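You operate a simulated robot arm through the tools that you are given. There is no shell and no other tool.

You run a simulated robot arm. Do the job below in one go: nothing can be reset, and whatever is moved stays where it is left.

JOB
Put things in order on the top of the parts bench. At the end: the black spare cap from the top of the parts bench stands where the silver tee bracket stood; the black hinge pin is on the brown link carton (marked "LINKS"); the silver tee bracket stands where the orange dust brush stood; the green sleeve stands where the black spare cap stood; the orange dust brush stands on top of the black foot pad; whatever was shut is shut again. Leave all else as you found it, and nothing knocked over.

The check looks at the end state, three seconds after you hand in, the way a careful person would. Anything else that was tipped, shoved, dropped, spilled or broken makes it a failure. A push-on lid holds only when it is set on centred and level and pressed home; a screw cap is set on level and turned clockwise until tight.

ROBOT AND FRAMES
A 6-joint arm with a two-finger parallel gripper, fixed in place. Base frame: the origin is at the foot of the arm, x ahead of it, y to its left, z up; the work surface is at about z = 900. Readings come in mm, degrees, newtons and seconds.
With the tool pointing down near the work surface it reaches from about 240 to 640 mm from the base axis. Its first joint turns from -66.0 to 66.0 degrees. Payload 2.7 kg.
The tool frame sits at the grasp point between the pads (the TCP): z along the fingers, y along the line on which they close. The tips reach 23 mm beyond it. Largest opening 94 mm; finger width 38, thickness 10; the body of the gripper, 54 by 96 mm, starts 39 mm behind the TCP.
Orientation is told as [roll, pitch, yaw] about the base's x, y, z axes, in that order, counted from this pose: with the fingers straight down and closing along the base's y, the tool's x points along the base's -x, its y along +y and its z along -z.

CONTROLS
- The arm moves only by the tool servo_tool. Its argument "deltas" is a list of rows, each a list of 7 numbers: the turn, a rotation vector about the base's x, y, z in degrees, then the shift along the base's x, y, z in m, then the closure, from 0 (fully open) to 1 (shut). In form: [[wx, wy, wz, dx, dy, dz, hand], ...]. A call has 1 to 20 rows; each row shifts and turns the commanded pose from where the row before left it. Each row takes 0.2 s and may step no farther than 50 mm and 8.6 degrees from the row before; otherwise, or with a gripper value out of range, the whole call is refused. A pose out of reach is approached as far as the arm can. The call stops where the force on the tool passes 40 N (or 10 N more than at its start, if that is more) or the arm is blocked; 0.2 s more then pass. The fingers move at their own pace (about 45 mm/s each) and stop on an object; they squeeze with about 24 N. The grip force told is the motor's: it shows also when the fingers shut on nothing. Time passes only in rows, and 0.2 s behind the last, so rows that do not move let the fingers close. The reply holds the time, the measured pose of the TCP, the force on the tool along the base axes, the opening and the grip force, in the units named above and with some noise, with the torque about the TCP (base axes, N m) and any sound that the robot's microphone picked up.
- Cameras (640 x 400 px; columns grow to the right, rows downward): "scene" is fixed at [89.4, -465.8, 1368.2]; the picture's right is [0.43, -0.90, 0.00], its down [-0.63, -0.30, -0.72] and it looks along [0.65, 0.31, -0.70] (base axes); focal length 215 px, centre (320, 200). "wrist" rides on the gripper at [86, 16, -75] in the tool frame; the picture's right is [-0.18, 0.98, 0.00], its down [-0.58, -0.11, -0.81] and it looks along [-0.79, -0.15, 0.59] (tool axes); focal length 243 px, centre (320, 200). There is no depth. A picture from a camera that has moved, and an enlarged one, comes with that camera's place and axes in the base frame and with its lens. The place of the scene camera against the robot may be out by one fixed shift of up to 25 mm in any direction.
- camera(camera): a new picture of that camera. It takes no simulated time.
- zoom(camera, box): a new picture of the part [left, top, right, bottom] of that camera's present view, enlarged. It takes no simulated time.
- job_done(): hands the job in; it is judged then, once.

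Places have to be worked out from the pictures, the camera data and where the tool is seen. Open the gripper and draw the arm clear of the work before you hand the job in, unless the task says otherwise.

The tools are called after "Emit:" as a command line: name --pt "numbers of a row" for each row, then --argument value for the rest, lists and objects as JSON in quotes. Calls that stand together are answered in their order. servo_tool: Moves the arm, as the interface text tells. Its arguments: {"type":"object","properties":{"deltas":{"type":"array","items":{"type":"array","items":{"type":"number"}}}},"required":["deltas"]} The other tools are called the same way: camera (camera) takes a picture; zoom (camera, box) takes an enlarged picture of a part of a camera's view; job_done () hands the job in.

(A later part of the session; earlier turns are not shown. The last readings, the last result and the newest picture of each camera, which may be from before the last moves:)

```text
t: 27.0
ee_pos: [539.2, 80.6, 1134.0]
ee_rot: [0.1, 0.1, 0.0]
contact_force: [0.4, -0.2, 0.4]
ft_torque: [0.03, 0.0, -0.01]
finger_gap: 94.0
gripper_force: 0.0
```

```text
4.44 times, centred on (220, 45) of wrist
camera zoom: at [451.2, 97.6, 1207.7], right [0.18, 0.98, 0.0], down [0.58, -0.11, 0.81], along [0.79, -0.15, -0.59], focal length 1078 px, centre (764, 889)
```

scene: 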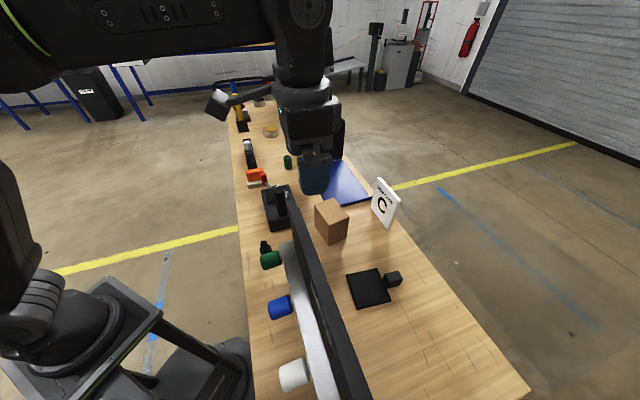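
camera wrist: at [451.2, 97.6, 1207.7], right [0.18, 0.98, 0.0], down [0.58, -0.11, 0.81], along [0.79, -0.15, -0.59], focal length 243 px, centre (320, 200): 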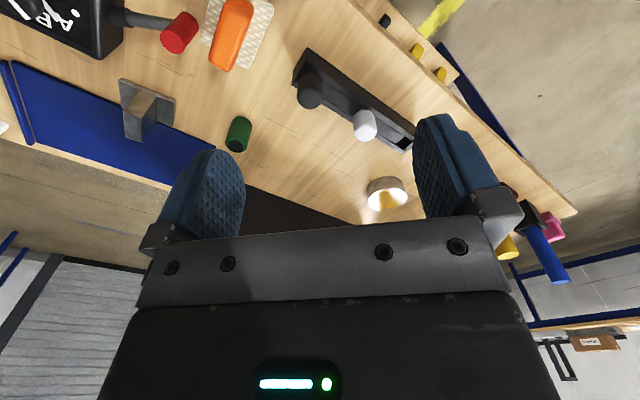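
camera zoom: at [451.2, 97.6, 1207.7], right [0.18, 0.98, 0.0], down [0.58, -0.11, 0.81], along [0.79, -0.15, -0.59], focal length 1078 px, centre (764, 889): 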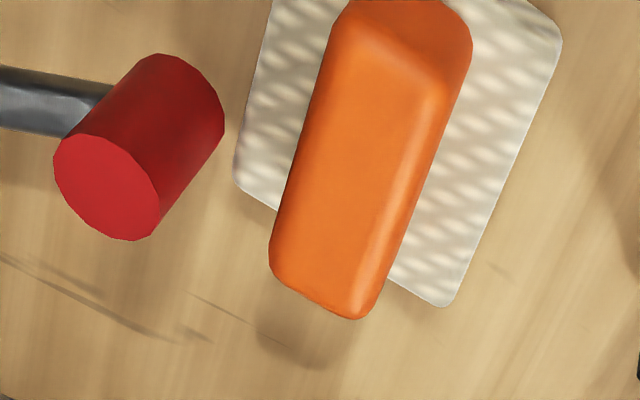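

Brush and bracket are each one piece with a grip, and so likely is the plate with its post. I still want to see hidden spots: into the organizer, behind the sign and the outer side of the carton. Moving over the blue tray and looking outward.

Emit:
servo_tool --pt "0 0 0 0 -0.035 0.03 0" --pt "0 0 0 0 -0.04 0.03 0" --pt "0 0 0 0 -0.045 0.0 0" --pt "0 0 0 0 -0.045 0.0 0" --pt "0 0 0 0 -0.045 0.0 0" --pt "0 0 0 -0.01 -0.045 0.0 0" --pt "0 0 0 0 0 0 0"

Emit:
camera --camera "wrist"

Emit:
zoom --camera "wrist" --box '[220, 0, 430, 240]'

```text
t: 28.6
ee_pos: [528.2, -176.0, 1194.6]
ee_rot: [0.0, 0.0, 0.1]
contact_force: [0.3, -0.4, 0.2]
ft_torque: [0.01, 0.0, 0.01]
finger_gap: 94.0
gripper_force: 0.1
```

```text
taken
camera wrist: at [441.5, -159.2, 1267.7], right [0.18, 0.98, 0.0], down [0.58, -0.11, 0.81], along [0.79, -0.15, -0.59], focal length 243 px, centre (320, 200)
```

wrist: 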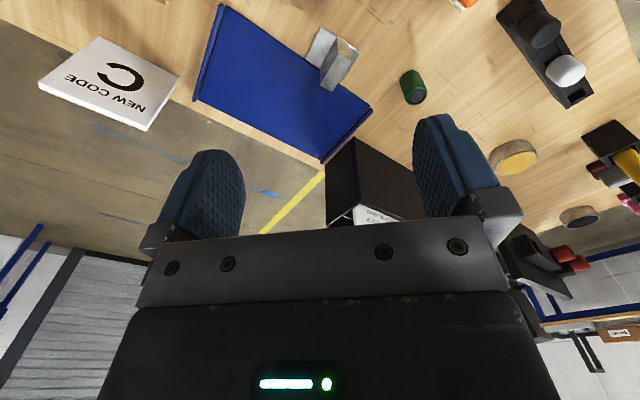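

```text
1.67 times, centred on (325, 120) of wrist
camera zoom: at [441.5, -159.2, 1267.7], right [0.18, 0.98, 0.0], down [0.58, -0.11, 0.81], along [0.79, -0.15, -0.59], focal length 404 px, centre (312, 333)
```

zoom: 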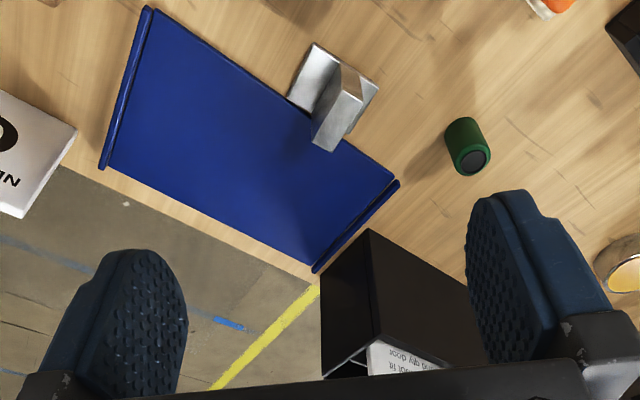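

Nothing extra there. Now I'll try to see the outer face of the carton by yawing the wrist around from the outer side.

Emit:
servo_tool --pt "0 0 8 -0.01 -0.02 0.0 0" --pt "0 0 8 -0.01 -0.02 0 0" --pt "0 0 8 -0.01 -0.02 0 0" --pt "0 0 8 -0.01 -0.02 0 0" --pt "0 0 8 -0.01 -0.02 0 0" --pt "0 0 8 -0.01 -0.02 0 0" --pt "0 0 8 -0.01 -0.02 0 0" --pt "0 0 8 -0.01 -0.02 0 0" --pt "0 0 8 -0.01 -0.02 0 0" --pt "0 0 8 -0.01 -0.02 0 0" --pt "0 0 8 -0.0 -0.01 0 0" --pt "0 0 8 0 -0.01 0 0" --pt "0 0 0 0 0 0 0"

Emit:
camera --camera "wrist"

```text
t: 31.4
ee_pos: [419.7, -394.7, 1167.7]
ee_rot: [-0.1, 0.0, 96.1]
contact_force: [0.1, -0.9, -0.9]
ft_torque: [0.0, -0.01, -0.01]
finger_gap: 94.1
gripper_force: 0.0
out of reach, approached as far as the arm can: row 10, 11, 12
```

```text
taken
camera wrist: at [410.9, -480.3, 1242.7], right [-1.0, 0.08, 0.0], down [0.05, 0.59, 0.81], along [0.06, 0.8, -0.59], focal length 243 px, centre (320, 200)
```

wrist: 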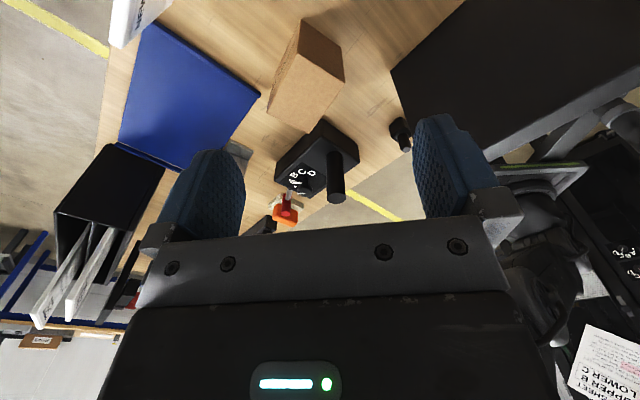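

From here I see the carton's outer side and also a sheet by the robot's pedestal with text. Zooming on both.

Emit:
zoom --camera "wrist" --box '[250, 10, 360, 140]'

Emit:
zoom --camera "wrist" --box '[550, 220, 640, 400]'

Emit:
zoom --camera "wrist" --box '[20, 140, 180, 340]'

Emit:
zoom --camera "wrist" --box '[480, 80, 640, 330]'

Emit:
camera --camera "scene"

```text
3.08 times, centred on (305, 75) of wrist
camera zoom: at [410.9, -480.3, 1242.7], right [-1.0, 0.08, 0.0], down [0.05, 0.59, 0.81], along [0.06, 0.8, -0.59], focal length 746 px, centre (366, 585)
```

zoom: 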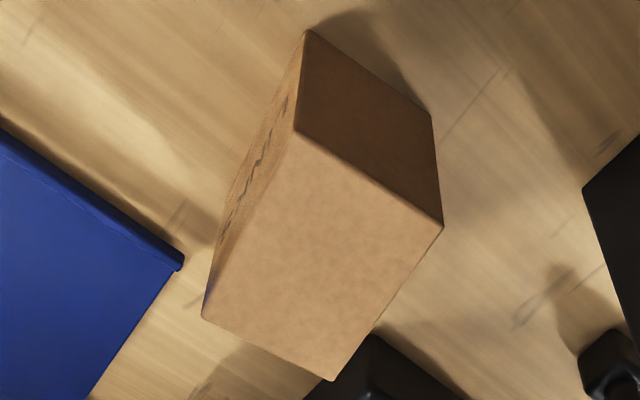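

```text
2.22 times, centred on (595, 310) of wrist
camera zoom: at [410.9, -480.3, 1242.7], right [-1.0, 0.08, 0.0], down [0.05, 0.59, 0.81], along [0.06, 0.8, -0.59], focal length 539 px, centre (-291, -44)
```

zoom: 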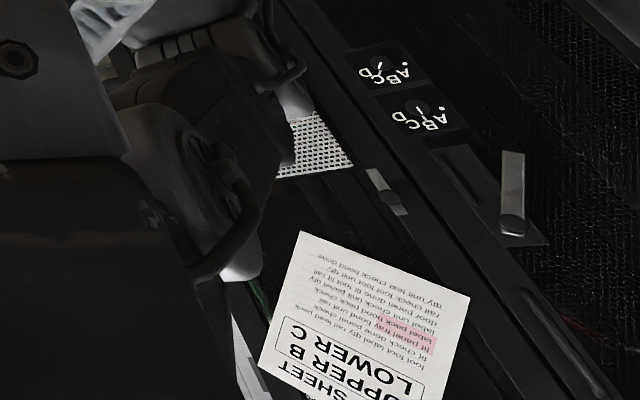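

```text
2.00 times, centred on (100, 240) of wrist
camera zoom: at [410.9, -480.3, 1242.7], right [-1.0, 0.08, 0.0], down [0.05, 0.59, 0.81], along [0.06, 0.8, -0.59], focal length 485 px, centre (760, 120)
```

zoom: 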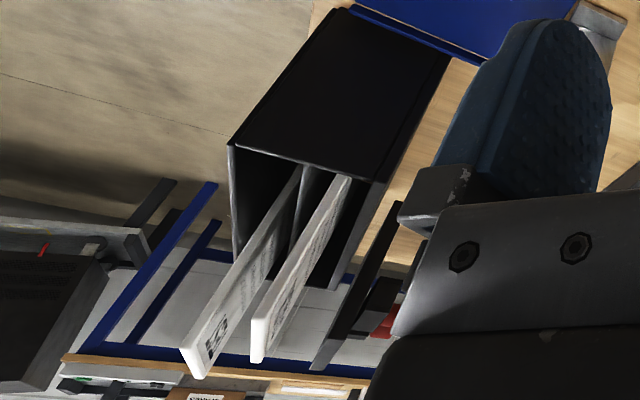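

```text
1.60 times, centred on (560, 205) of wrist
camera zoom: at [410.9, -480.3, 1242.7], right [-1.0, 0.08, 0.0], down [0.05, 0.59, 0.81], along [0.06, 0.8, -0.59], focal length 388 px, centre (-64, 192)
```

zoom: 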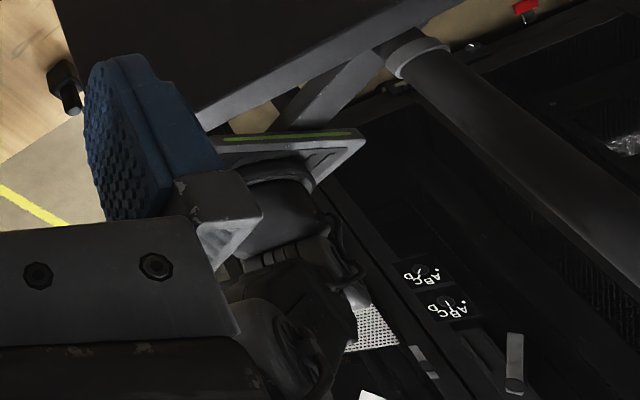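

```text
taken
```

scene: 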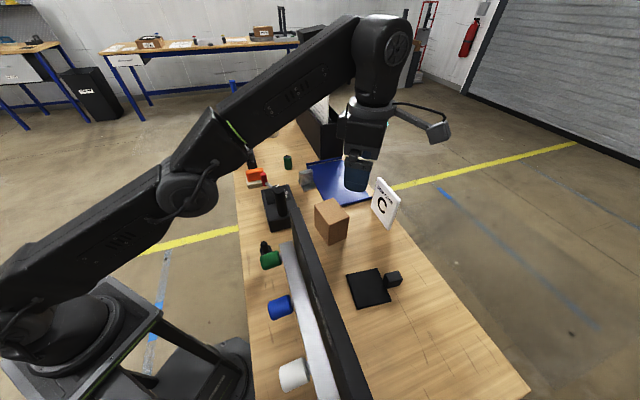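

The carton's outer-end face carries print; let me enlarge it to confirm "LINKS", and check the wood around for any other small black thing.

Emit:
zoom --camera "wrist" --box '[262, 15, 302, 115]'

Emit:
zoom --camera "wrist" --box '[100, 0, 260, 100]'

Emit:
zoom --camera "wrist" --box '[320, 0, 480, 130]'

```text
4.00 times, centred on (282, 65) of wrist
camera zoom: at [410.9, -480.3, 1242.7], right [-1.0, 0.08, 0.0], down [0.05, 0.59, 0.81], along [0.06, 0.8, -0.59], focal length 970 px, centre (472, 740)
```

zoom: 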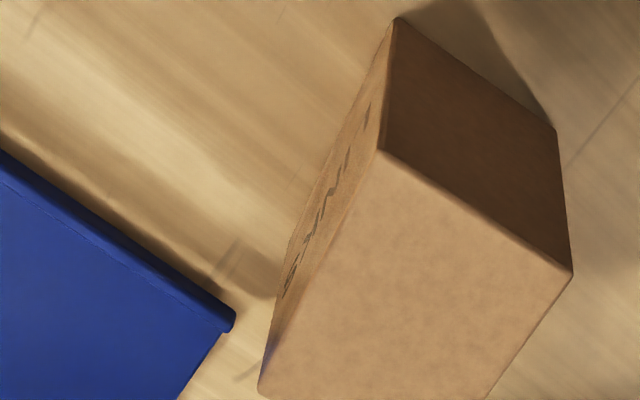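

```text
4.00 times, centred on (180, 50) of wrist
camera zoom: at [410.9, -480.3, 1242.7], right [-1.0, 0.08, 0.0], down [0.05, 0.59, 0.81], along [0.06, 0.8, -0.59], focal length 970 px, centre (880, 800)
```

zoom: 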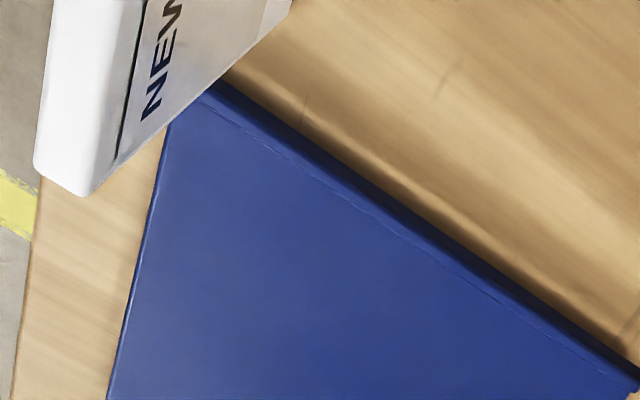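

```text
3.08 times, centred on (400, 65) of wrist
camera zoom: at [410.9, -480.3, 1242.7], right [-1.0, 0.08, 0.0], down [0.05, 0.59, 0.81], along [0.06, 0.8, -0.59], focal length 746 px, centre (74, 615)
```

zoom: 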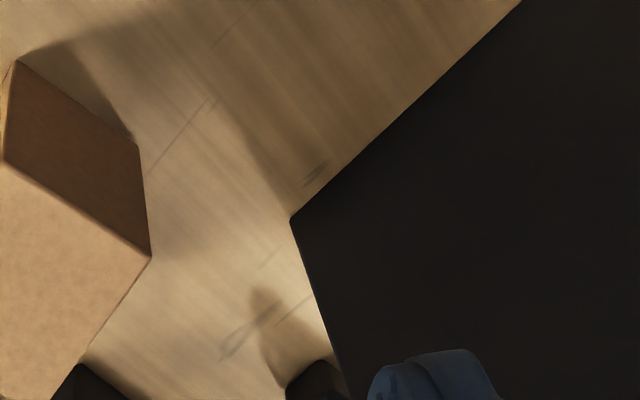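

The outer face does carry a five-letter print, so this is the LINKS carton. One thing left unexplained is the black disc in the sleeve's top; I'll zoom on the sleeve from the scene camera, and re-check the coder top for anything lying on it.

Emit:
zoom --camera "scene" --box '[280, 150, 296, 172]'

Emit:
zoom --camera "scene" --box '[244, 165, 270, 190]'

Emit:
zoom --camera "scene" --box '[296, 165, 322, 192]'

Emit:
zoom --camera "wrist" --box '[265, 115, 365, 235]'

Emit:
zoom --camera "scene" --box '[230, 90, 290, 130]'

```text
16.00 times, centred on (288, 161) of scene
camera zoom: at [89.4, -465.8, 1368.2], right [0.43, -0.9, 0.0], down [-0.63, -0.3, -0.72], along [0.65, 0.31, -0.7], focal length 3436 px, centre (832, 824)
```

zoom: 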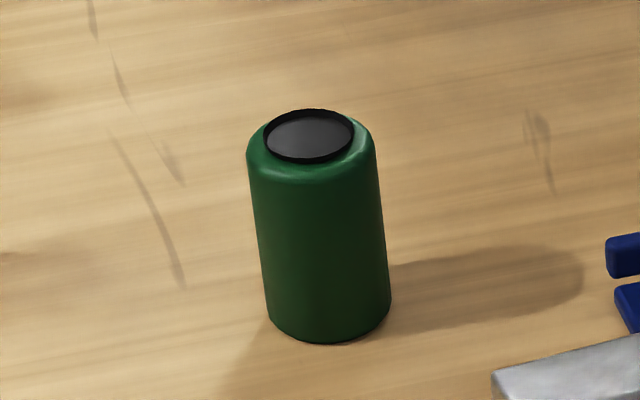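

```text
16.00 times, centred on (257, 178) of scene
camera zoom: at [89.4, -465.8, 1368.2], right [0.43, -0.9, 0.0], down [-0.63, -0.3, -0.72], along [0.65, 0.31, -0.7], focal length 3436 px, centre (1328, 560)
```

zoom: 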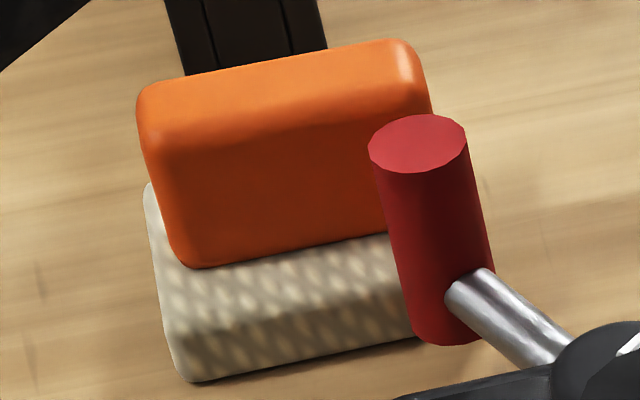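

```text
14.81 times, centred on (309, 178) of scene
camera zoom: at [89.4, -465.8, 1368.2], right [0.43, -0.9, 0.0], down [-0.63, -0.3, -0.72], along [0.65, 0.31, -0.7], focal length 3182 px, centre (483, 518)
```

zoom: 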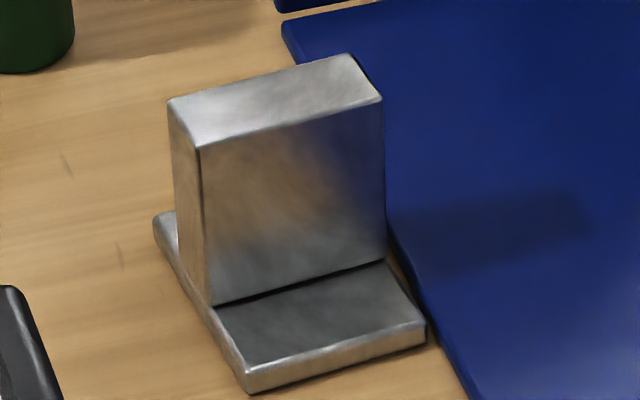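

```text
3.33 times, centred on (315, 175) of wrist
camera zoom: at [410.9, -480.3, 1242.7], right [-1.0, 0.08, 0.0], down [0.05, 0.59, 0.81], along [0.06, 0.8, -0.59], focal length 809 px, centre (337, 283)
```

zoom: 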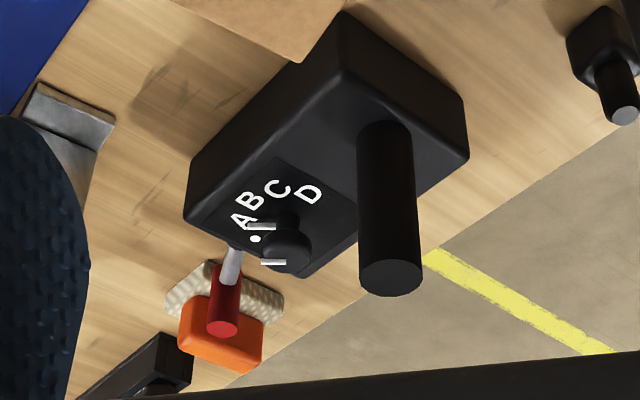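

```text
10.00 times, centred on (260, 110) of scene
camera zoom: at [89.4, -465.8, 1368.2], right [0.43, -0.9, 0.0], down [-0.63, -0.3, -0.72], along [0.65, 0.31, -0.7], focal length 2148 px, centre (920, 1100)
```

zoom: 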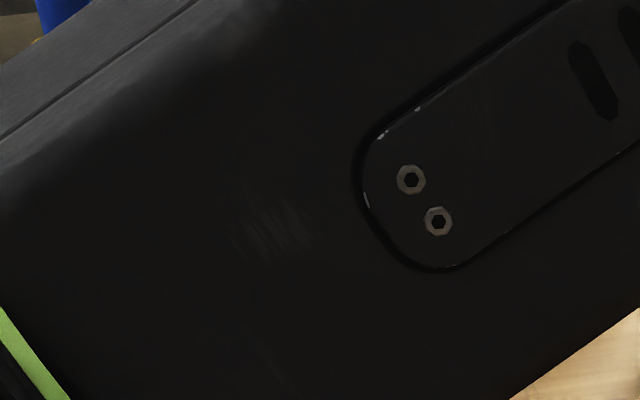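

The disc is just the sleeve's bore. To learn whether the plate and its post are one part, I'll go above the post with the wrist yawed to match it, look closely, and then test-grip it; first rotate back and move over.

Emit:
servo_tool --pt "0 0 -8.2 -0.005 -0.004 -0.005 0" --pt "0 0 -8.2 -0.005 -0.004 -0.005 0" --pt "0 0 -8.2 -0.005 -0.004 -0.005 0" --pt "0 0 -8.2 -0.005 -0.004 -0.005 0" --pt "0 0 -8.2 -0.005 -0.004 -0.005 0" --pt "0 0 -8.2 -0.005 -0.004 -0.005 0" --pt "0 0 -8.2 -0.005 -0.004 -0.005 0" --pt "0 0 -8.2 -0.005 -0.004 -0.005 0" --pt "0 0 -8.2 -0.005 -0.004 -0.005 0" --pt "0 0 -8.2 -0.005 -0.004 -0.005 0" --pt "0 0 -8.2 -0.0 -0.01 -0.005 0" --pt "0 0 -8.2 -0.0 -0.01 -0.005 0" --pt "0 0 -8.2 -0.0 -0.01 -0.005 0" --pt "0 0 -8.2 -0.0 -0.01 -0.005 0" --pt "0 0 -8.2 -0.0 -0.01 -0.005 0" --pt "0 0 -8.2 -0.0 -0.01 -0.005 0" --pt "0 0 -8.2 -0.0 -0.01 -0.005 0" --pt "0 0 -8.1 0 -0.01 -0.005 0" --pt "0 0 0 0 0 0 0"

Emit:
camera --camera "wrist"

```text
t: 35.4
ee_pos: [348.0, -488.4, 1116.1]
ee_rot: [0.1, 0.0, -51.6]
contact_force: [-0.7, 1.4, -0.1]
ft_torque: [-0.01, -0.01, -0.01]
finger_gap: 94.1
gripper_force: 0.1
out of reach, approached as far as the arm can: row 1, 3, 4, 5, 6, 7, 8, 9, 10, 12, 14, 18
```

```text
taken
camera wrist: at [306.1, -408.9, 1189.5], right [0.88, 0.47, 0.0], down [0.28, -0.52, 0.81], along [0.38, -0.71, -0.59], focal length 243 px, centre (320, 200)
```

wrist: 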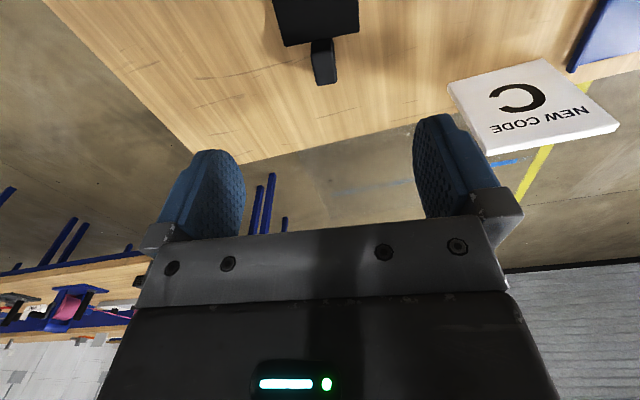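

Emit:
zoom --camera "wrist" --box '[260, 0, 380, 100]'

Emit:
zoom --camera "wrist" --box '[295, 20, 350, 95]'

```text
4.00 times, centred on (320, 50) of wrist
camera zoom: at [306.1, -408.9, 1189.5], right [0.88, 0.47, 0.0], down [0.28, -0.52, 0.81], along [0.38, -0.71, -0.59], focal length 970 px, centre (320, 800)
```

zoom: 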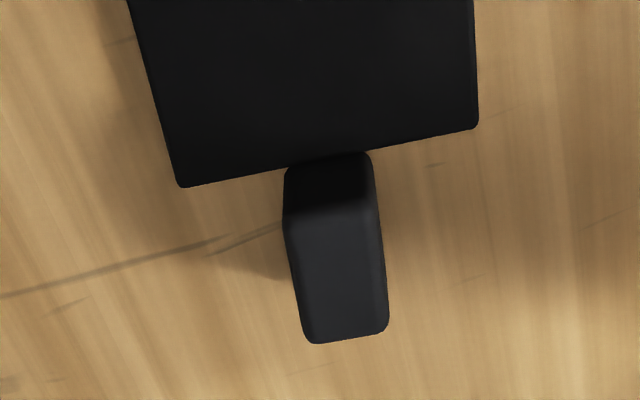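

```text
5.33 times, centred on (322, 58) of wrist
camera zoom: at [306.1, -408.9, 1189.5], right [0.88, 0.47, 0.0], down [0.28, -0.52, 0.81], along [0.38, -0.71, -0.59], focal length 1294 px, centre (307, 960)
```

zoom: 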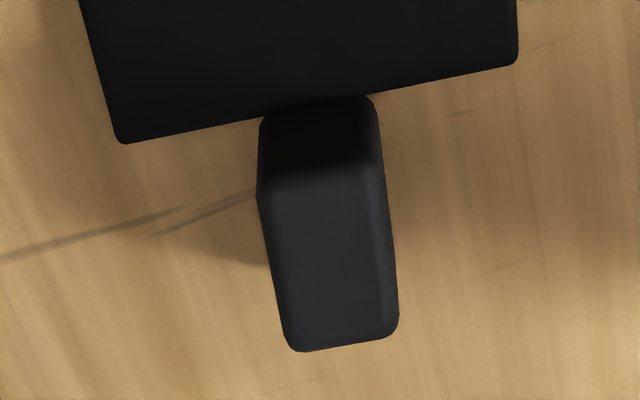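

The post butts exactly against the plate's edge and is centred on that side, at about (368, −516). I'll position above it fully open and descend, then close slowly to see what width the fingers meet.

Emit:
servo_tool --pt "0 0 0 0.007 -0.0097 -0.038 0" --pt "0 0 0 0.007 -0.0097 -0.038 0" --pt "0 0 0 0.0067 -0.0097 -0.035 0" --pt "0 0 0 0 0 0 0" --pt "0 0 0 0 0 0 0"

Emit:
camera --camera "wrist"

Emit:
zoom --camera "wrist" --box '[240, 50, 400, 190]'

```text
t: 36.6
ee_pos: [367.5, -513.9, 1003.2]
ee_rot: [0.0, 0.0, -51.4]
contact_force: [-0.6, -0.8, 0.0]
ft_torque: [0.0, -0.04, 0.01]
finger_gap: 94.2
gripper_force: 0.2
out of reach, approached as far as the arm can: row 3
```

```text
taken
camera wrist: at [325.1, -434.9, 1076.9], right [0.88, 0.47, 0.0], down [0.28, -0.52, 0.81], along [0.38, -0.71, -0.59], focal length 243 px, centre (320, 200)
```

wrist: 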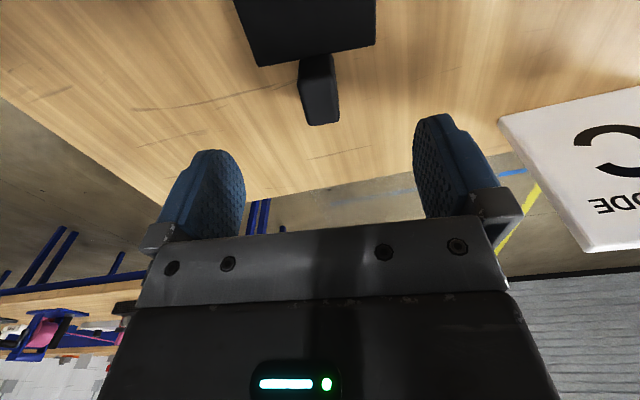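

```text
2.86 times, centred on (320, 120) of wrist
camera zoom: at [325.1, -434.9, 1076.9], right [0.88, 0.47, 0.0], down [0.28, -0.52, 0.81], along [0.38, -0.71, -0.59], focal length 693 px, centre (320, 429)
```

zoom: 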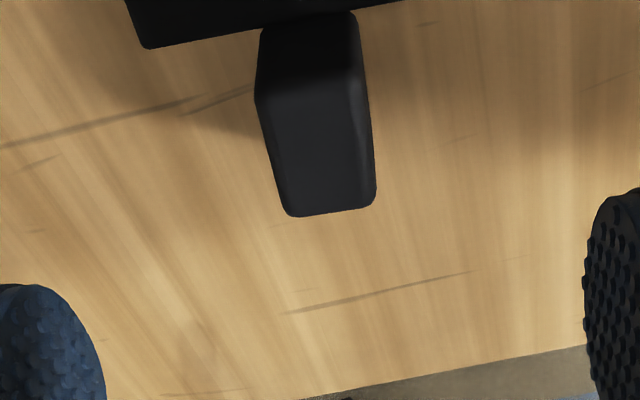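

I'm centred on the post. Descending so the tips stop just above the plate level, then closing.

Emit:
servo_tool --pt "0 0 0 0 -0.0005 -0.036 0" --pt "0 0 0 0 -0.0005 -0.034 0" --pt "0 0 0 0 0 0 0" --pt "0 0 0 0 0 0 0.5" --pt "0 0 0 0 0 0 0.6" --pt "0 0 0 0 0 0 0.8" --pt "0 0 0 0 0 0 0.9" --pt "0 0 0 0 0 0 0.9"

Emit:
camera --camera "wrist"

Emit:
zoom --camera "scene" --box '[335, 220, 435, 310]'

```text
t: 38.6
ee_pos: [377.5, -527.8, 999.6]
ee_rot: [0.1, -6.3, -51.4]
contact_force: [0.7, -0.2, 0.0]
ft_torque: [-0.01, 0.01, 0.0]
finger_gap: 9.4
gripper_force: 0.1
out of reach, approached as far as the arm can: row 1, 2
stopped in row 8: the arm was blocked; the commanded pose is now the measured one
```

```text
taken
camera wrist: at [330.7, -444.4, 1063.4], right [0.88, 0.47, 0.02], down [0.22, -0.45, 0.86], along [0.42, -0.76, -0.5], focal length 243 px, centre (320, 200)
```

wrist: 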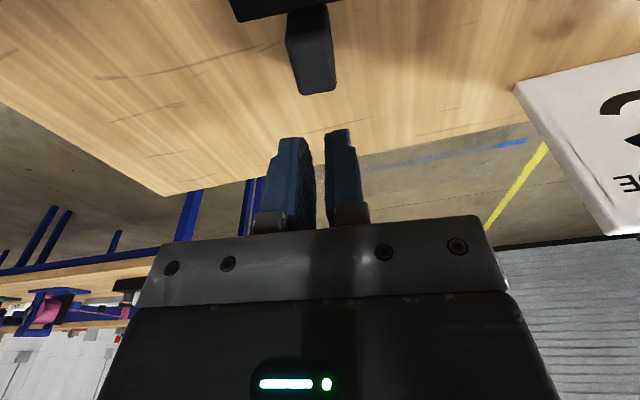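

```text
4.44 times, centred on (385, 265) of scene
camera zoom: at [89.1, -465.5, 1368.3], right [0.43, -0.9, 0.0], down [-0.63, -0.3, -0.72], along [0.65, 0.31, -0.7], focal length 954 px, centre (31, -89)
```

zoom: 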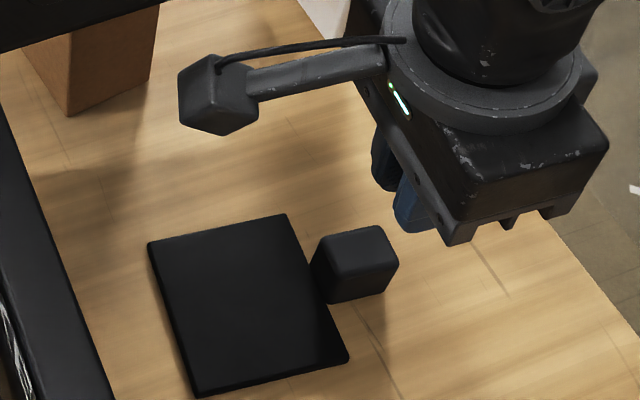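

The arm couldn't get low enough this far out and tilted slightly; nothing was touched (the plate and post look unmoved). I'll back off inward and upward, straightening the tool.

Emit:
servo_tool --pt "0 0 0 -0.01 0.015 0.03 0.5" --pt "2.5 2.0 0 -0.01 0.02 0.03 0.2" --pt "2.4 1.9 0 -0.01 0.02 0.03 0" --pt "0 0 0 0.0 0.03 0.02 0" --pt "0 0 0 0.0 0.04 0.0 0" --pt "0 0 0 0.0 0.04 0.0 0" --pt "0 0 0 0.0 0.0 0.0 0"

Emit:
zoom --camera "scene" --box '[335, 240, 435, 320]'

```text
t: 40.2
ee_pos: [356.2, -376.1, 1108.9]
ee_rot: [0.1, 0.2, -51.4]
contact_force: [0.1, -0.2, 0.5]
ft_torque: [0.01, -0.01, 0.01]
finger_gap: 94.1
gripper_force: 0.0
out of reach, approached as far as the arm can: row 1, 2
```

```text
5.00 times, centred on (385, 280) of scene
camera zoom: at [89.4, -465.7, 1368.2], right [0.43, -0.9, 0.0], down [-0.63, -0.3, -0.72], along [0.65, 0.31, -0.7], focal length 1074 px, centre (-5, -200)
```

zoom: 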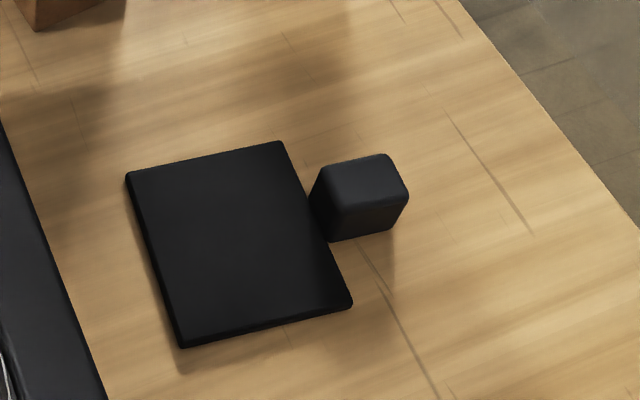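

The plate-with-post is untouched. Now I'll test whether the coder's black post is loose: go above it, half-close the fingers, and take a centred grip high on the post.

Emit:
servo_tool --pt "0 0 0 0.0135 0.0445 0.0 0.2" --pt "0 0 0 0.0135 0.0445 0.0 0.4" --pt "0 0 0 0.0135 0.0445 0.0 0.4" --pt "0 0 0 0.0135 0.0445 0.0 0.4" --pt "0 0 0 0.0 0.0 0.0 0.4"

Emit:
camera --camera "wrist"

Emit:
zoom --camera "wrist" --box '[260, 40, 380, 130]'

```text
t: 41.4
ee_pos: [407.2, -197.7, 1108.7]
ee_rot: [0.1, 0.3, -51.3]
contact_force: [0.6, 0.1, -0.3]
ft_torque: [-0.03, -0.01, -0.01]
finger_gap: 56.4
gripper_force: 0.1
```

```text
taken
camera wrist: at [366.2, -120.0, 1182.4], right [0.88, 0.47, 0.0], down [0.28, -0.53, 0.8], along [0.38, -0.71, -0.6], focal length 243 px, centre (320, 200)
```

wrist: 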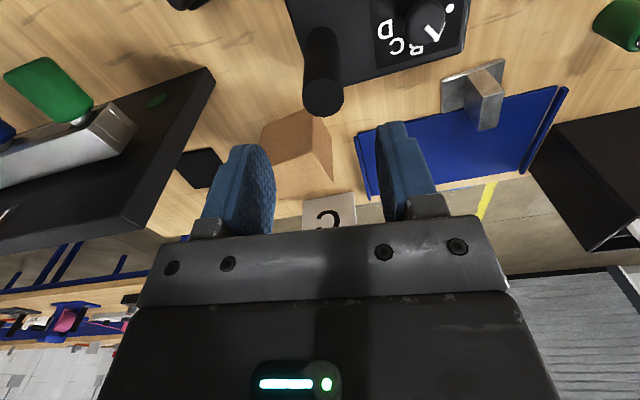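

```text
4.44 times, centred on (320, 85) of wrist
camera zoom: at [366.2, -120.0, 1182.4], right [0.88, 0.47, 0.0], down [0.28, -0.53, 0.8], along [0.38, -0.71, -0.6], focal length 1078 px, centre (320, 711)
```

zoom: 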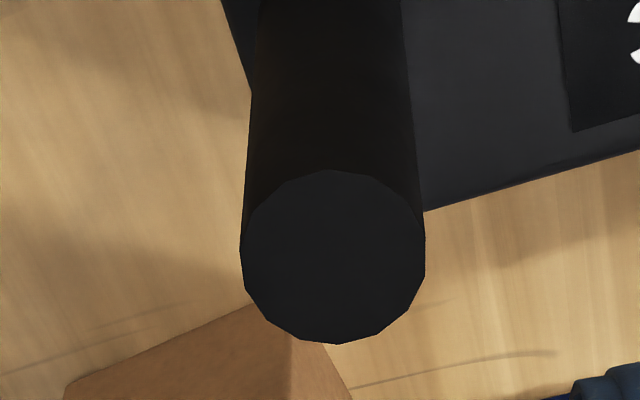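

The post top is at (410, −199), 27 mm across. I'll centre, descend to z≈1020 and grip, then try a 4 mm lift to see if it is fixed.

Emit:
servo_tool --pt "0 0 0 0.0026 -0.001 -0.03 0.4" --pt "0 0 0 0 0 -0.03 0.4" --pt "0 0 0 0 0 -0.028 0.4" --pt "0 0 0 0 0 0 0.4" --pt "0 0 0 0 0 0 0.8" --pt "0 0 0 0 0 0 0.8" --pt "0 0 0 0 0 0 0.8"

```text
t: 43.0
ee_pos: [413.4, -199.0, 1021.2]
ee_rot: [0.2, 0.4, -51.4]
contact_force: [-0.7, -0.7, 0.2]
ft_torque: [-0.35, 0.09, -0.08]
finger_gap: 28.0
gripper_force: 23.7
```

Gripped at 28 mm. Now a small 4 mm lift to read the force.

Emit:
servo_tool --pt "0 0 0 0 0 0.002 0.8" --pt "0 0 0 0 0 0.002 0.8" --pt "0 0 0 0 0 0 0.8"

Emit:
zoom --camera "scene" --box '[250, 170, 320, 235]'

```text
t: 43.8
ee_pos: [413.8, -198.0, 1025.0]
ee_rot: [0.1, 0.4, -51.4]
contact_force: [-0.4, 0.2, -5.0]
ft_torque: [-0.24, 0.23, -0.03]
finger_gap: 28.0
gripper_force: 23.9
```

```text
6.15 times, centred on (285, 202) of scene
camera zoom: at [89.5, -465.8, 1368.2], right [0.43, -0.9, 0.0], down [-0.63, -0.3, -0.72], along [0.65, 0.31, -0.7], focal length 1322 px, centre (535, 185)
```

zoom: 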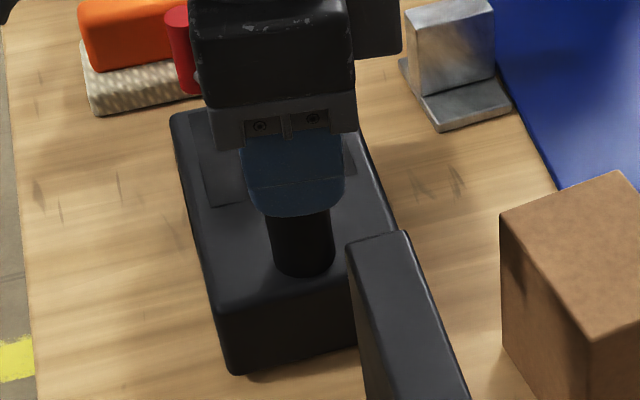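

The reading is only −5 N, like a weight rather than a fixed post. I'll lift another 6 mm and look at its foot.

Emit:
servo_tool --pt "0 0 0 0 0 0.003 0.8" --pt "0 0 0 0 0 0.003 0.8" --pt "0 0 0 0 0 0 0.8"

Emit:
zoom --camera "scene" --box '[250, 170, 320, 235]'

Emit:
zoom --camera "wrist" --box '[240, 0, 480, 190]'

```text
t: 44.6
ee_pos: [411.6, -198.8, 1031.1]
ee_rot: [0.1, 0.4, -51.3]
contact_force: [-0.5, -0.5, -5.2]
ft_torque: [-0.23, 0.19, 0.02]
finger_gap: 27.9
gripper_force: 23.2
```

```text
6.15 times, centred on (285, 202) of scene
camera zoom: at [89.5, -465.8, 1368.2], right [0.43, -0.9, 0.0], down [-0.63, -0.3, -0.72], along [0.65, 0.31, -0.7], focal length 1322 px, centre (535, 185)
```

zoom: 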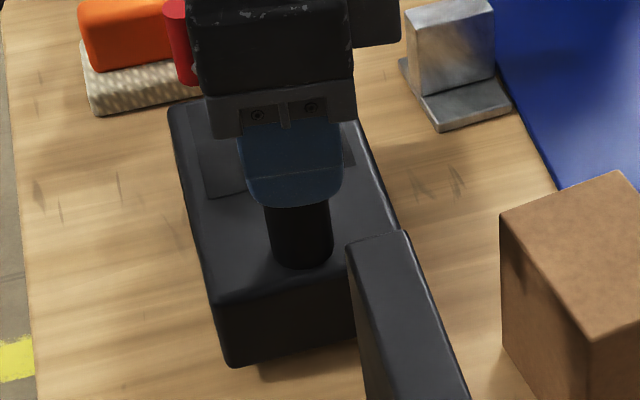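

```text
2.11 times, centred on (360, 95) of wrist
camera zoom: at [370.8, -121.3, 1105.3], right [0.88, 0.47, 0.0], down [0.28, -0.53, 0.8], along [0.38, -0.71, -0.6], focal length 511 px, centre (236, 421)
```

zoom: 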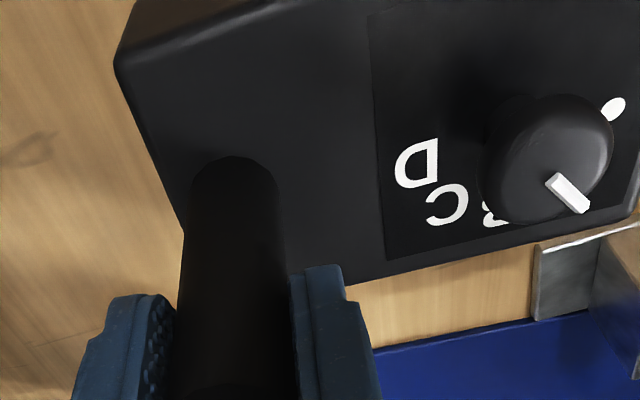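

The whole coder came up with the post, so the post is its carrying handle. I'll set it straight back down the same 10 mm, release, and rise.

Emit:
servo_tool --pt "0 0 0 0 0 -0.003 0.8" --pt "0 0 0 0 0 -0.003 0.8" --pt "0 0 0 0 0 -0.003 0.8" --pt "0 0 0 0 0 -0.001 0.8" --pt "0 0 0 0 0 0 0.8"

Emit:
zoom --camera "scene" --box '[250, 170, 320, 235]'

```text
t: 45.8
ee_pos: [413.1, -199.8, 1021.6]
ee_rot: [0.1, 0.4, -51.3]
contact_force: [-0.5, 0.1, -5.3]
ft_torque: [-0.22, 0.17, 0.01]
finger_gap: 28.0
gripper_force: 24.6
```

```text
6.15 times, centred on (285, 202) of scene
camera zoom: at [89.5, -465.8, 1368.2], right [0.43, -0.9, 0.0], down [-0.63, -0.3, -0.72], along [0.65, 0.31, -0.7], focal length 1322 px, centre (535, 185)
```

zoom: 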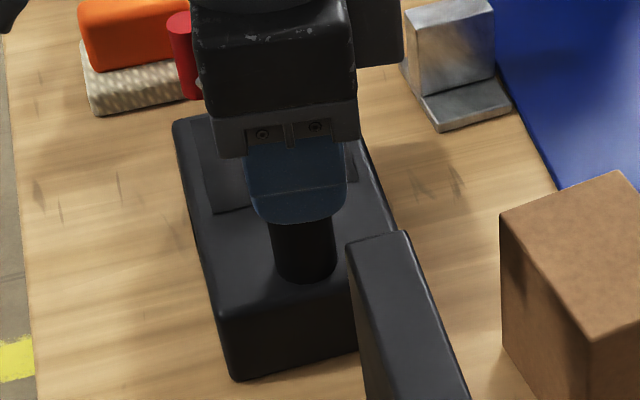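

It still reads −5 N, so it's hanging a fraction of a millimetre up. Lowering in half-millimetre steps until the weight comes off.

Emit:
servo_tool --pt "0 0 0 0 0 -0.0005 0.8" --pt "0 0 0 0 0 -0.0005 0.8" --pt "0 0 0 0 0 0 0.8"

```text
t: 46.6
ee_pos: [413.9, -198.4, 1021.3]
ee_rot: [0.2, 0.4, -51.3]
contact_force: [-0.1, -0.2, -4.6]
ft_torque: [-0.16, 0.14, -0.03]
finger_gap: 28.2
gripper_force: 24.2
```

Emit:
servo_tool --pt "0 0 0 0 0 -0.0005 0.8" --pt "0 0 0 0 0 -0.0005 0.8" --pt "0 0 0 0 0 0 0.8"

Emit:
zoom --camera "scene" --box '[258, 205, 308, 235]'

```text
t: 47.4
ee_pos: [413.6, -198.3, 1019.9]
ee_rot: [0.2, 0.3, -51.5]
contact_force: [-1.6, -0.1, 10.6]
ft_torque: [0.3, 0.66, 0.0]
finger_gap: 27.8
gripper_force: 23.7
```

```text
12.80 times, centred on (283, 220) of scene
camera zoom: at [89.2, -465.7, 1368.2], right [0.43, -0.9, 0.0], down [-0.63, -0.3, -0.72], along [0.65, 0.31, -0.7], focal length 2749 px, centre (794, -56)
```

zoom: 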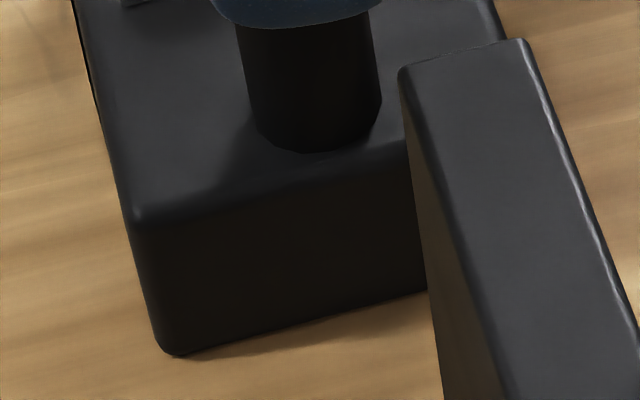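

Now it's firmly down (+10 N). I'll release and rise clear of the handle.

Emit:
servo_tool --pt "0 0 0 0 0 0.0005 0.8" --pt "0 0 0 0 0 0 0.4" --pt "0 0 0 0 0 0 0.4" --pt "0 0 0 0 0 0.03 0.4" --pt "0 0 0 0 0 0.03 0.4" --pt "0 0 0 0 0 0.03 0.4" --pt "0 0 0 0 0 0 0.4"

Emit:
zoom --camera "scene" --box '[258, 178, 308, 235]'

Emit:
zoom --camera "wrist" --box '[240, 0, 480, 140]'

```text
t: 49.0
ee_pos: [412.8, -199.4, 1107.6]
ee_rot: [0.2, 0.4, -51.4]
contact_force: [-0.8, -0.6, -0.1]
ft_torque: [-0.01, 0.01, -0.02]
finger_gap: 56.5
gripper_force: 0.1
```

```text
7.02 times, centred on (283, 206) of scene
camera zoom: at [89.4, -465.8, 1368.2], right [0.43, -0.9, 0.0], down [-0.63, -0.3, -0.72], along [0.65, 0.31, -0.7], focal length 1507 px, centre (580, 154)
```

zoom: 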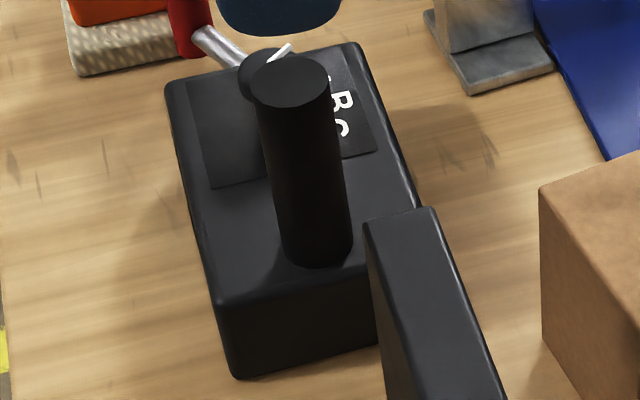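

```text
2.67 times, centred on (360, 70) of wrist
camera zoom: at [371.2, -121.5, 1183.3], right [0.88, 0.47, 0.0], down [0.28, -0.53, 0.8], along [0.38, -0.71, -0.6], focal length 647 px, centre (213, 547)
```

zoom: 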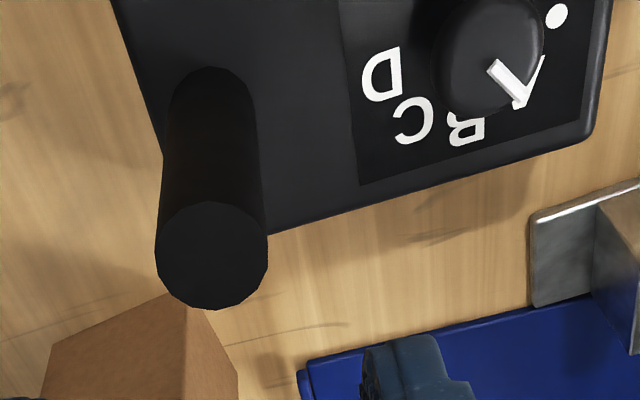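

The coder is back within a pixel of where it was, and I now see such handles are just grips. The plate-with-post could still be two separate parts (they differ slightly in shade), so I'll test that: go round the end of the key rack and come above the plate.

Emit:
servo_tool --pt "0 0 0 0.004 -0.0435 0.0 0.2" --pt "0 0 0 0.004 -0.0435 0.0 0" --pt "0 0 0 0.004 -0.0435 0.0 0" --pt "0 0 0 -0.02125 -0.03725 -0.014 0" --pt "0 0 0 -0.02125 -0.03725 -0.014 0" --pt "0 0 0.7 -0.02125 -0.03725 -0.014 0" --pt "0 0 0 -0.02125 -0.03725 -0.014 0" --pt "0 0 0 0 0 0 0" --pt "0 0 0 0 0 0 0"

Emit:
camera --camera "wrist"

Emit:
camera --camera "scene"

```text
t: 51.0
ee_pos: [341.1, -477.9, 1055.0]
ee_rot: [0.1, 0.5, -50.8]
contact_force: [-0.2, 0.1, 0.4]
ft_torque: [-0.02, 0.01, -0.01]
finger_gap: 93.9
gripper_force: 0.0
```

```text
taken
camera wrist: at [297.8, -400.9, 1129.1], right [0.88, 0.48, 0.0], down [0.29, -0.52, 0.8], along [0.39, -0.7, -0.6], focal length 243 px, centre (320, 200)
```

wrist: 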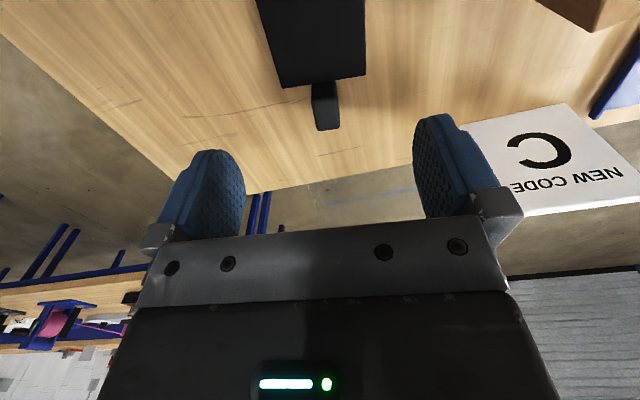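

```text
taken
```

scene: 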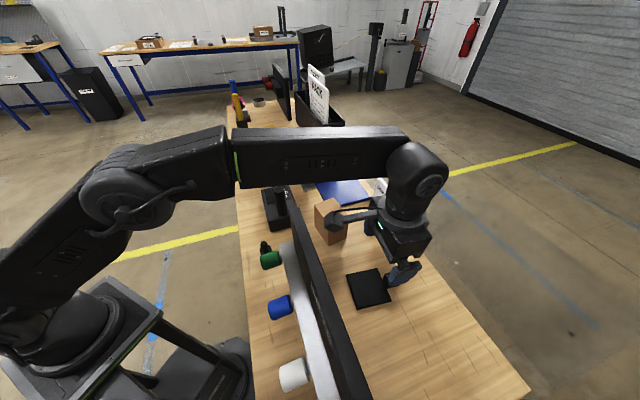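

I'm 12 mm outward of the plate centre as planned, with about 7 mm clearance each side. Descending beside the plate's edges, tips to ~4 mm above the bench, then a gentle close.

Emit:
servo_tool --pt "0 0 0 -0.0012 -0.0009 -0.035 0" --pt "0 0 0 0 0 -0.035 0" --pt "0 0 0 0 0 -0.035 0" --pt "0 0 0 0 0 -0.02 0" --pt "0 0 0 0 0 0 0"

Emit:
camera --camera "wrist"

Emit:
zoom --camera "scene" --box '[320, 210, 440, 320]'

```text
t: 52.2
ee_pos: [338.5, -480.5, 928.5]
ee_rot: [0.1, 0.3, -50.7]
contact_force: [0.9, 0.3, 0.6]
ft_torque: [0.02, -0.03, -0.01]
finger_gap: 94.1
gripper_force: 0.0
```

```text
taken
camera wrist: at [295.9, -403.0, 1003.7], right [0.88, 0.48, 0.0], down [0.29, -0.52, 0.8], along [0.39, -0.7, -0.6], focal length 243 px, centre (320, 200)
```

wrist: 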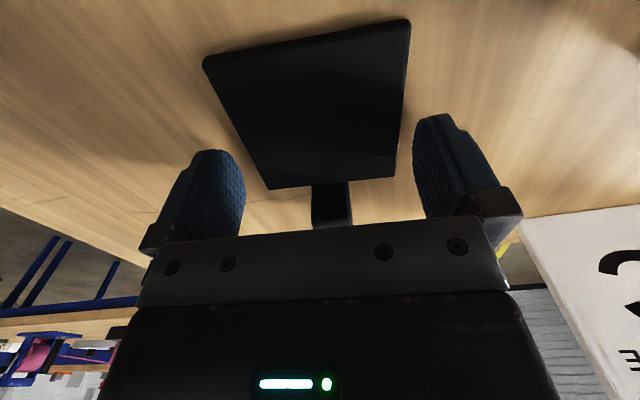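

```text
3.64 times, centred on (380, 265) of scene
camera zoom: at [89.4, -465.8, 1368.2], right [0.43, -0.9, 0.0], down [-0.63, -0.3, -0.72], along [0.65, 0.31, -0.7], focal length 781 px, centre (102, -36)
```

zoom: 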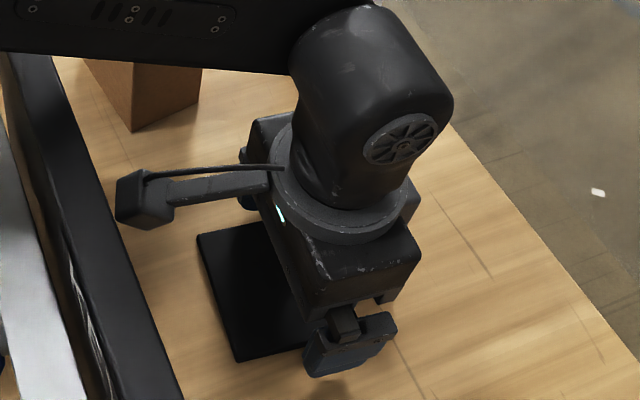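

Fingers are either side of the plate. Lowering 3 mm more and closing gently.

Emit:
servo_tool --pt "0 0 0 0 0 -0.003 0" --pt "0 0 0 0 0 0 0.1" --pt "0 0 0 0 0 0 0.2" --pt "0 0 0 0 0 0 0.3" --pt "0 0 0 0 0 0 0.3"

Emit:
camera --camera "wrist"

```text
t: 53.4
ee_pos: [338.9, -478.9, 926.3]
ee_rot: [0.0, 0.5, -50.7]
contact_force: [-0.6, -0.4, 0.2]
ft_torque: [-0.03, -0.04, -0.02]
finger_gap: 79.5
gripper_force: 24.2
```

```text
taken
camera wrist: at [296.3, -402.6, 1000.9], right [0.88, 0.48, 0.0], down [0.29, -0.52, 0.8], along [0.39, -0.7, -0.6], focal length 243 px, centre (320, 200)
```

wrist: 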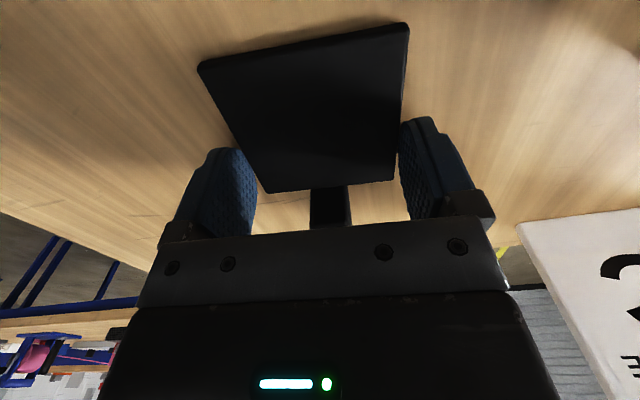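

The plate is gripped at 79.5 mm. Now a 6 mm lift to see whether the post rises with it.

Emit:
servo_tool --pt "0 0 0 0 0 0.003 0.3" --pt "0 0 0 0 0 0.003 0.3" --pt "0 0 0 0 0 0 0.3"

Emit:
zoom --camera "wrist" --box '[190, 10, 430, 240]'

Emit:
zoom --camera "scene" --box '[340, 240, 420, 320]'

```text
t: 54.2
ee_pos: [337.5, -479.9, 933.1]
ee_rot: [0.0, 0.4, -50.7]
contact_force: [1.0, 0.0, -1.4]
ft_torque: [0.0, 0.01, 0.02]
finger_gap: 79.7
gripper_force: 23.7
```

```text
1.74 times, centred on (310, 125) of wrist
camera zoom: at [296.0, -402.4, 1006.9], right [0.88, 0.48, 0.0], down [0.29, -0.52, 0.8], along [0.39, -0.7, -0.6], focal length 422 px, centre (337, 330)
```

zoom: 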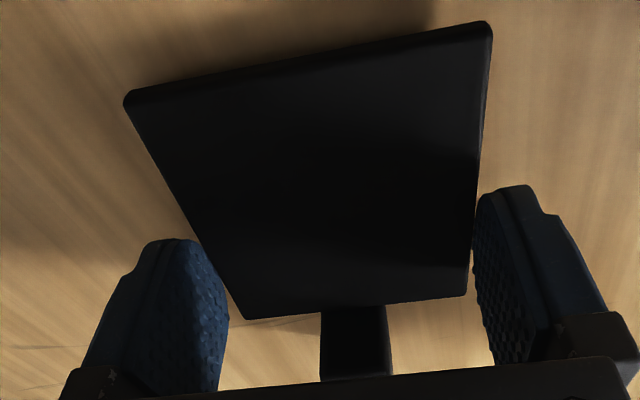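

```text
5.00 times, centred on (380, 280) of scene
camera zoom: at [89.4, -465.8, 1368.2], right [0.43, -0.9, 0.0], down [-0.63, -0.3, -0.72], along [0.65, 0.31, -0.7], focal length 1074 px, centre (20, -200)
```

zoom: 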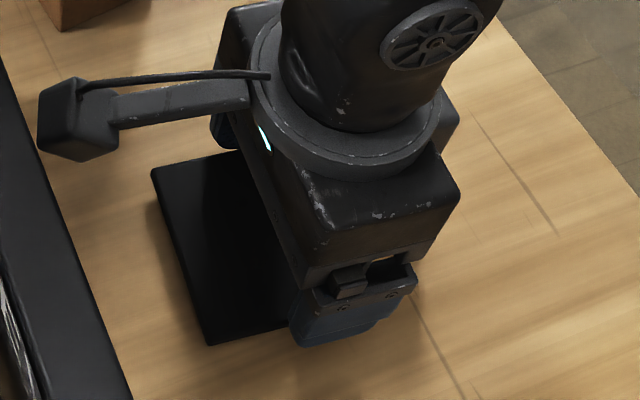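

The post rose with the plate (about 1.4 N in all), so it is one part. Setting it straight back down the same 6 mm.

Emit:
servo_tool --pt "0 0 0 0 0 -0.003 0.3" --pt "0 0 0 0 0 -0.003 0.3" --pt "0 0 0 0 0 0 0.3"

Emit:
zoom --camera "wrist" --box '[190, 10, 430, 240]'

```text
t: 55.0
ee_pos: [340.0, -479.0, 926.3]
ee_rot: [0.1, 0.3, -50.7]
contact_force: [-0.5, 0.2, 0.6]
ft_torque: [0.02, 0.02, -0.09]
finger_gap: 79.4
gripper_force: 24.1
```

```text
1.74 times, centred on (310, 125) of wrist
camera zoom: at [296.9, -402.3, 1000.8], right [0.88, 0.48, 0.0], down [0.29, -0.52, 0.8], along [0.39, -0.7, -0.6], focal length 422 px, centre (337, 330)
```

zoom: 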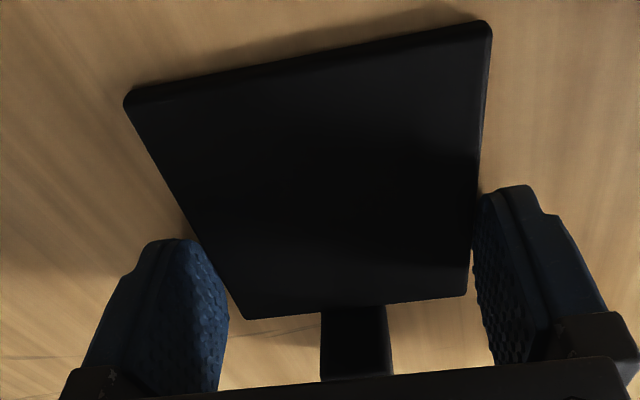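

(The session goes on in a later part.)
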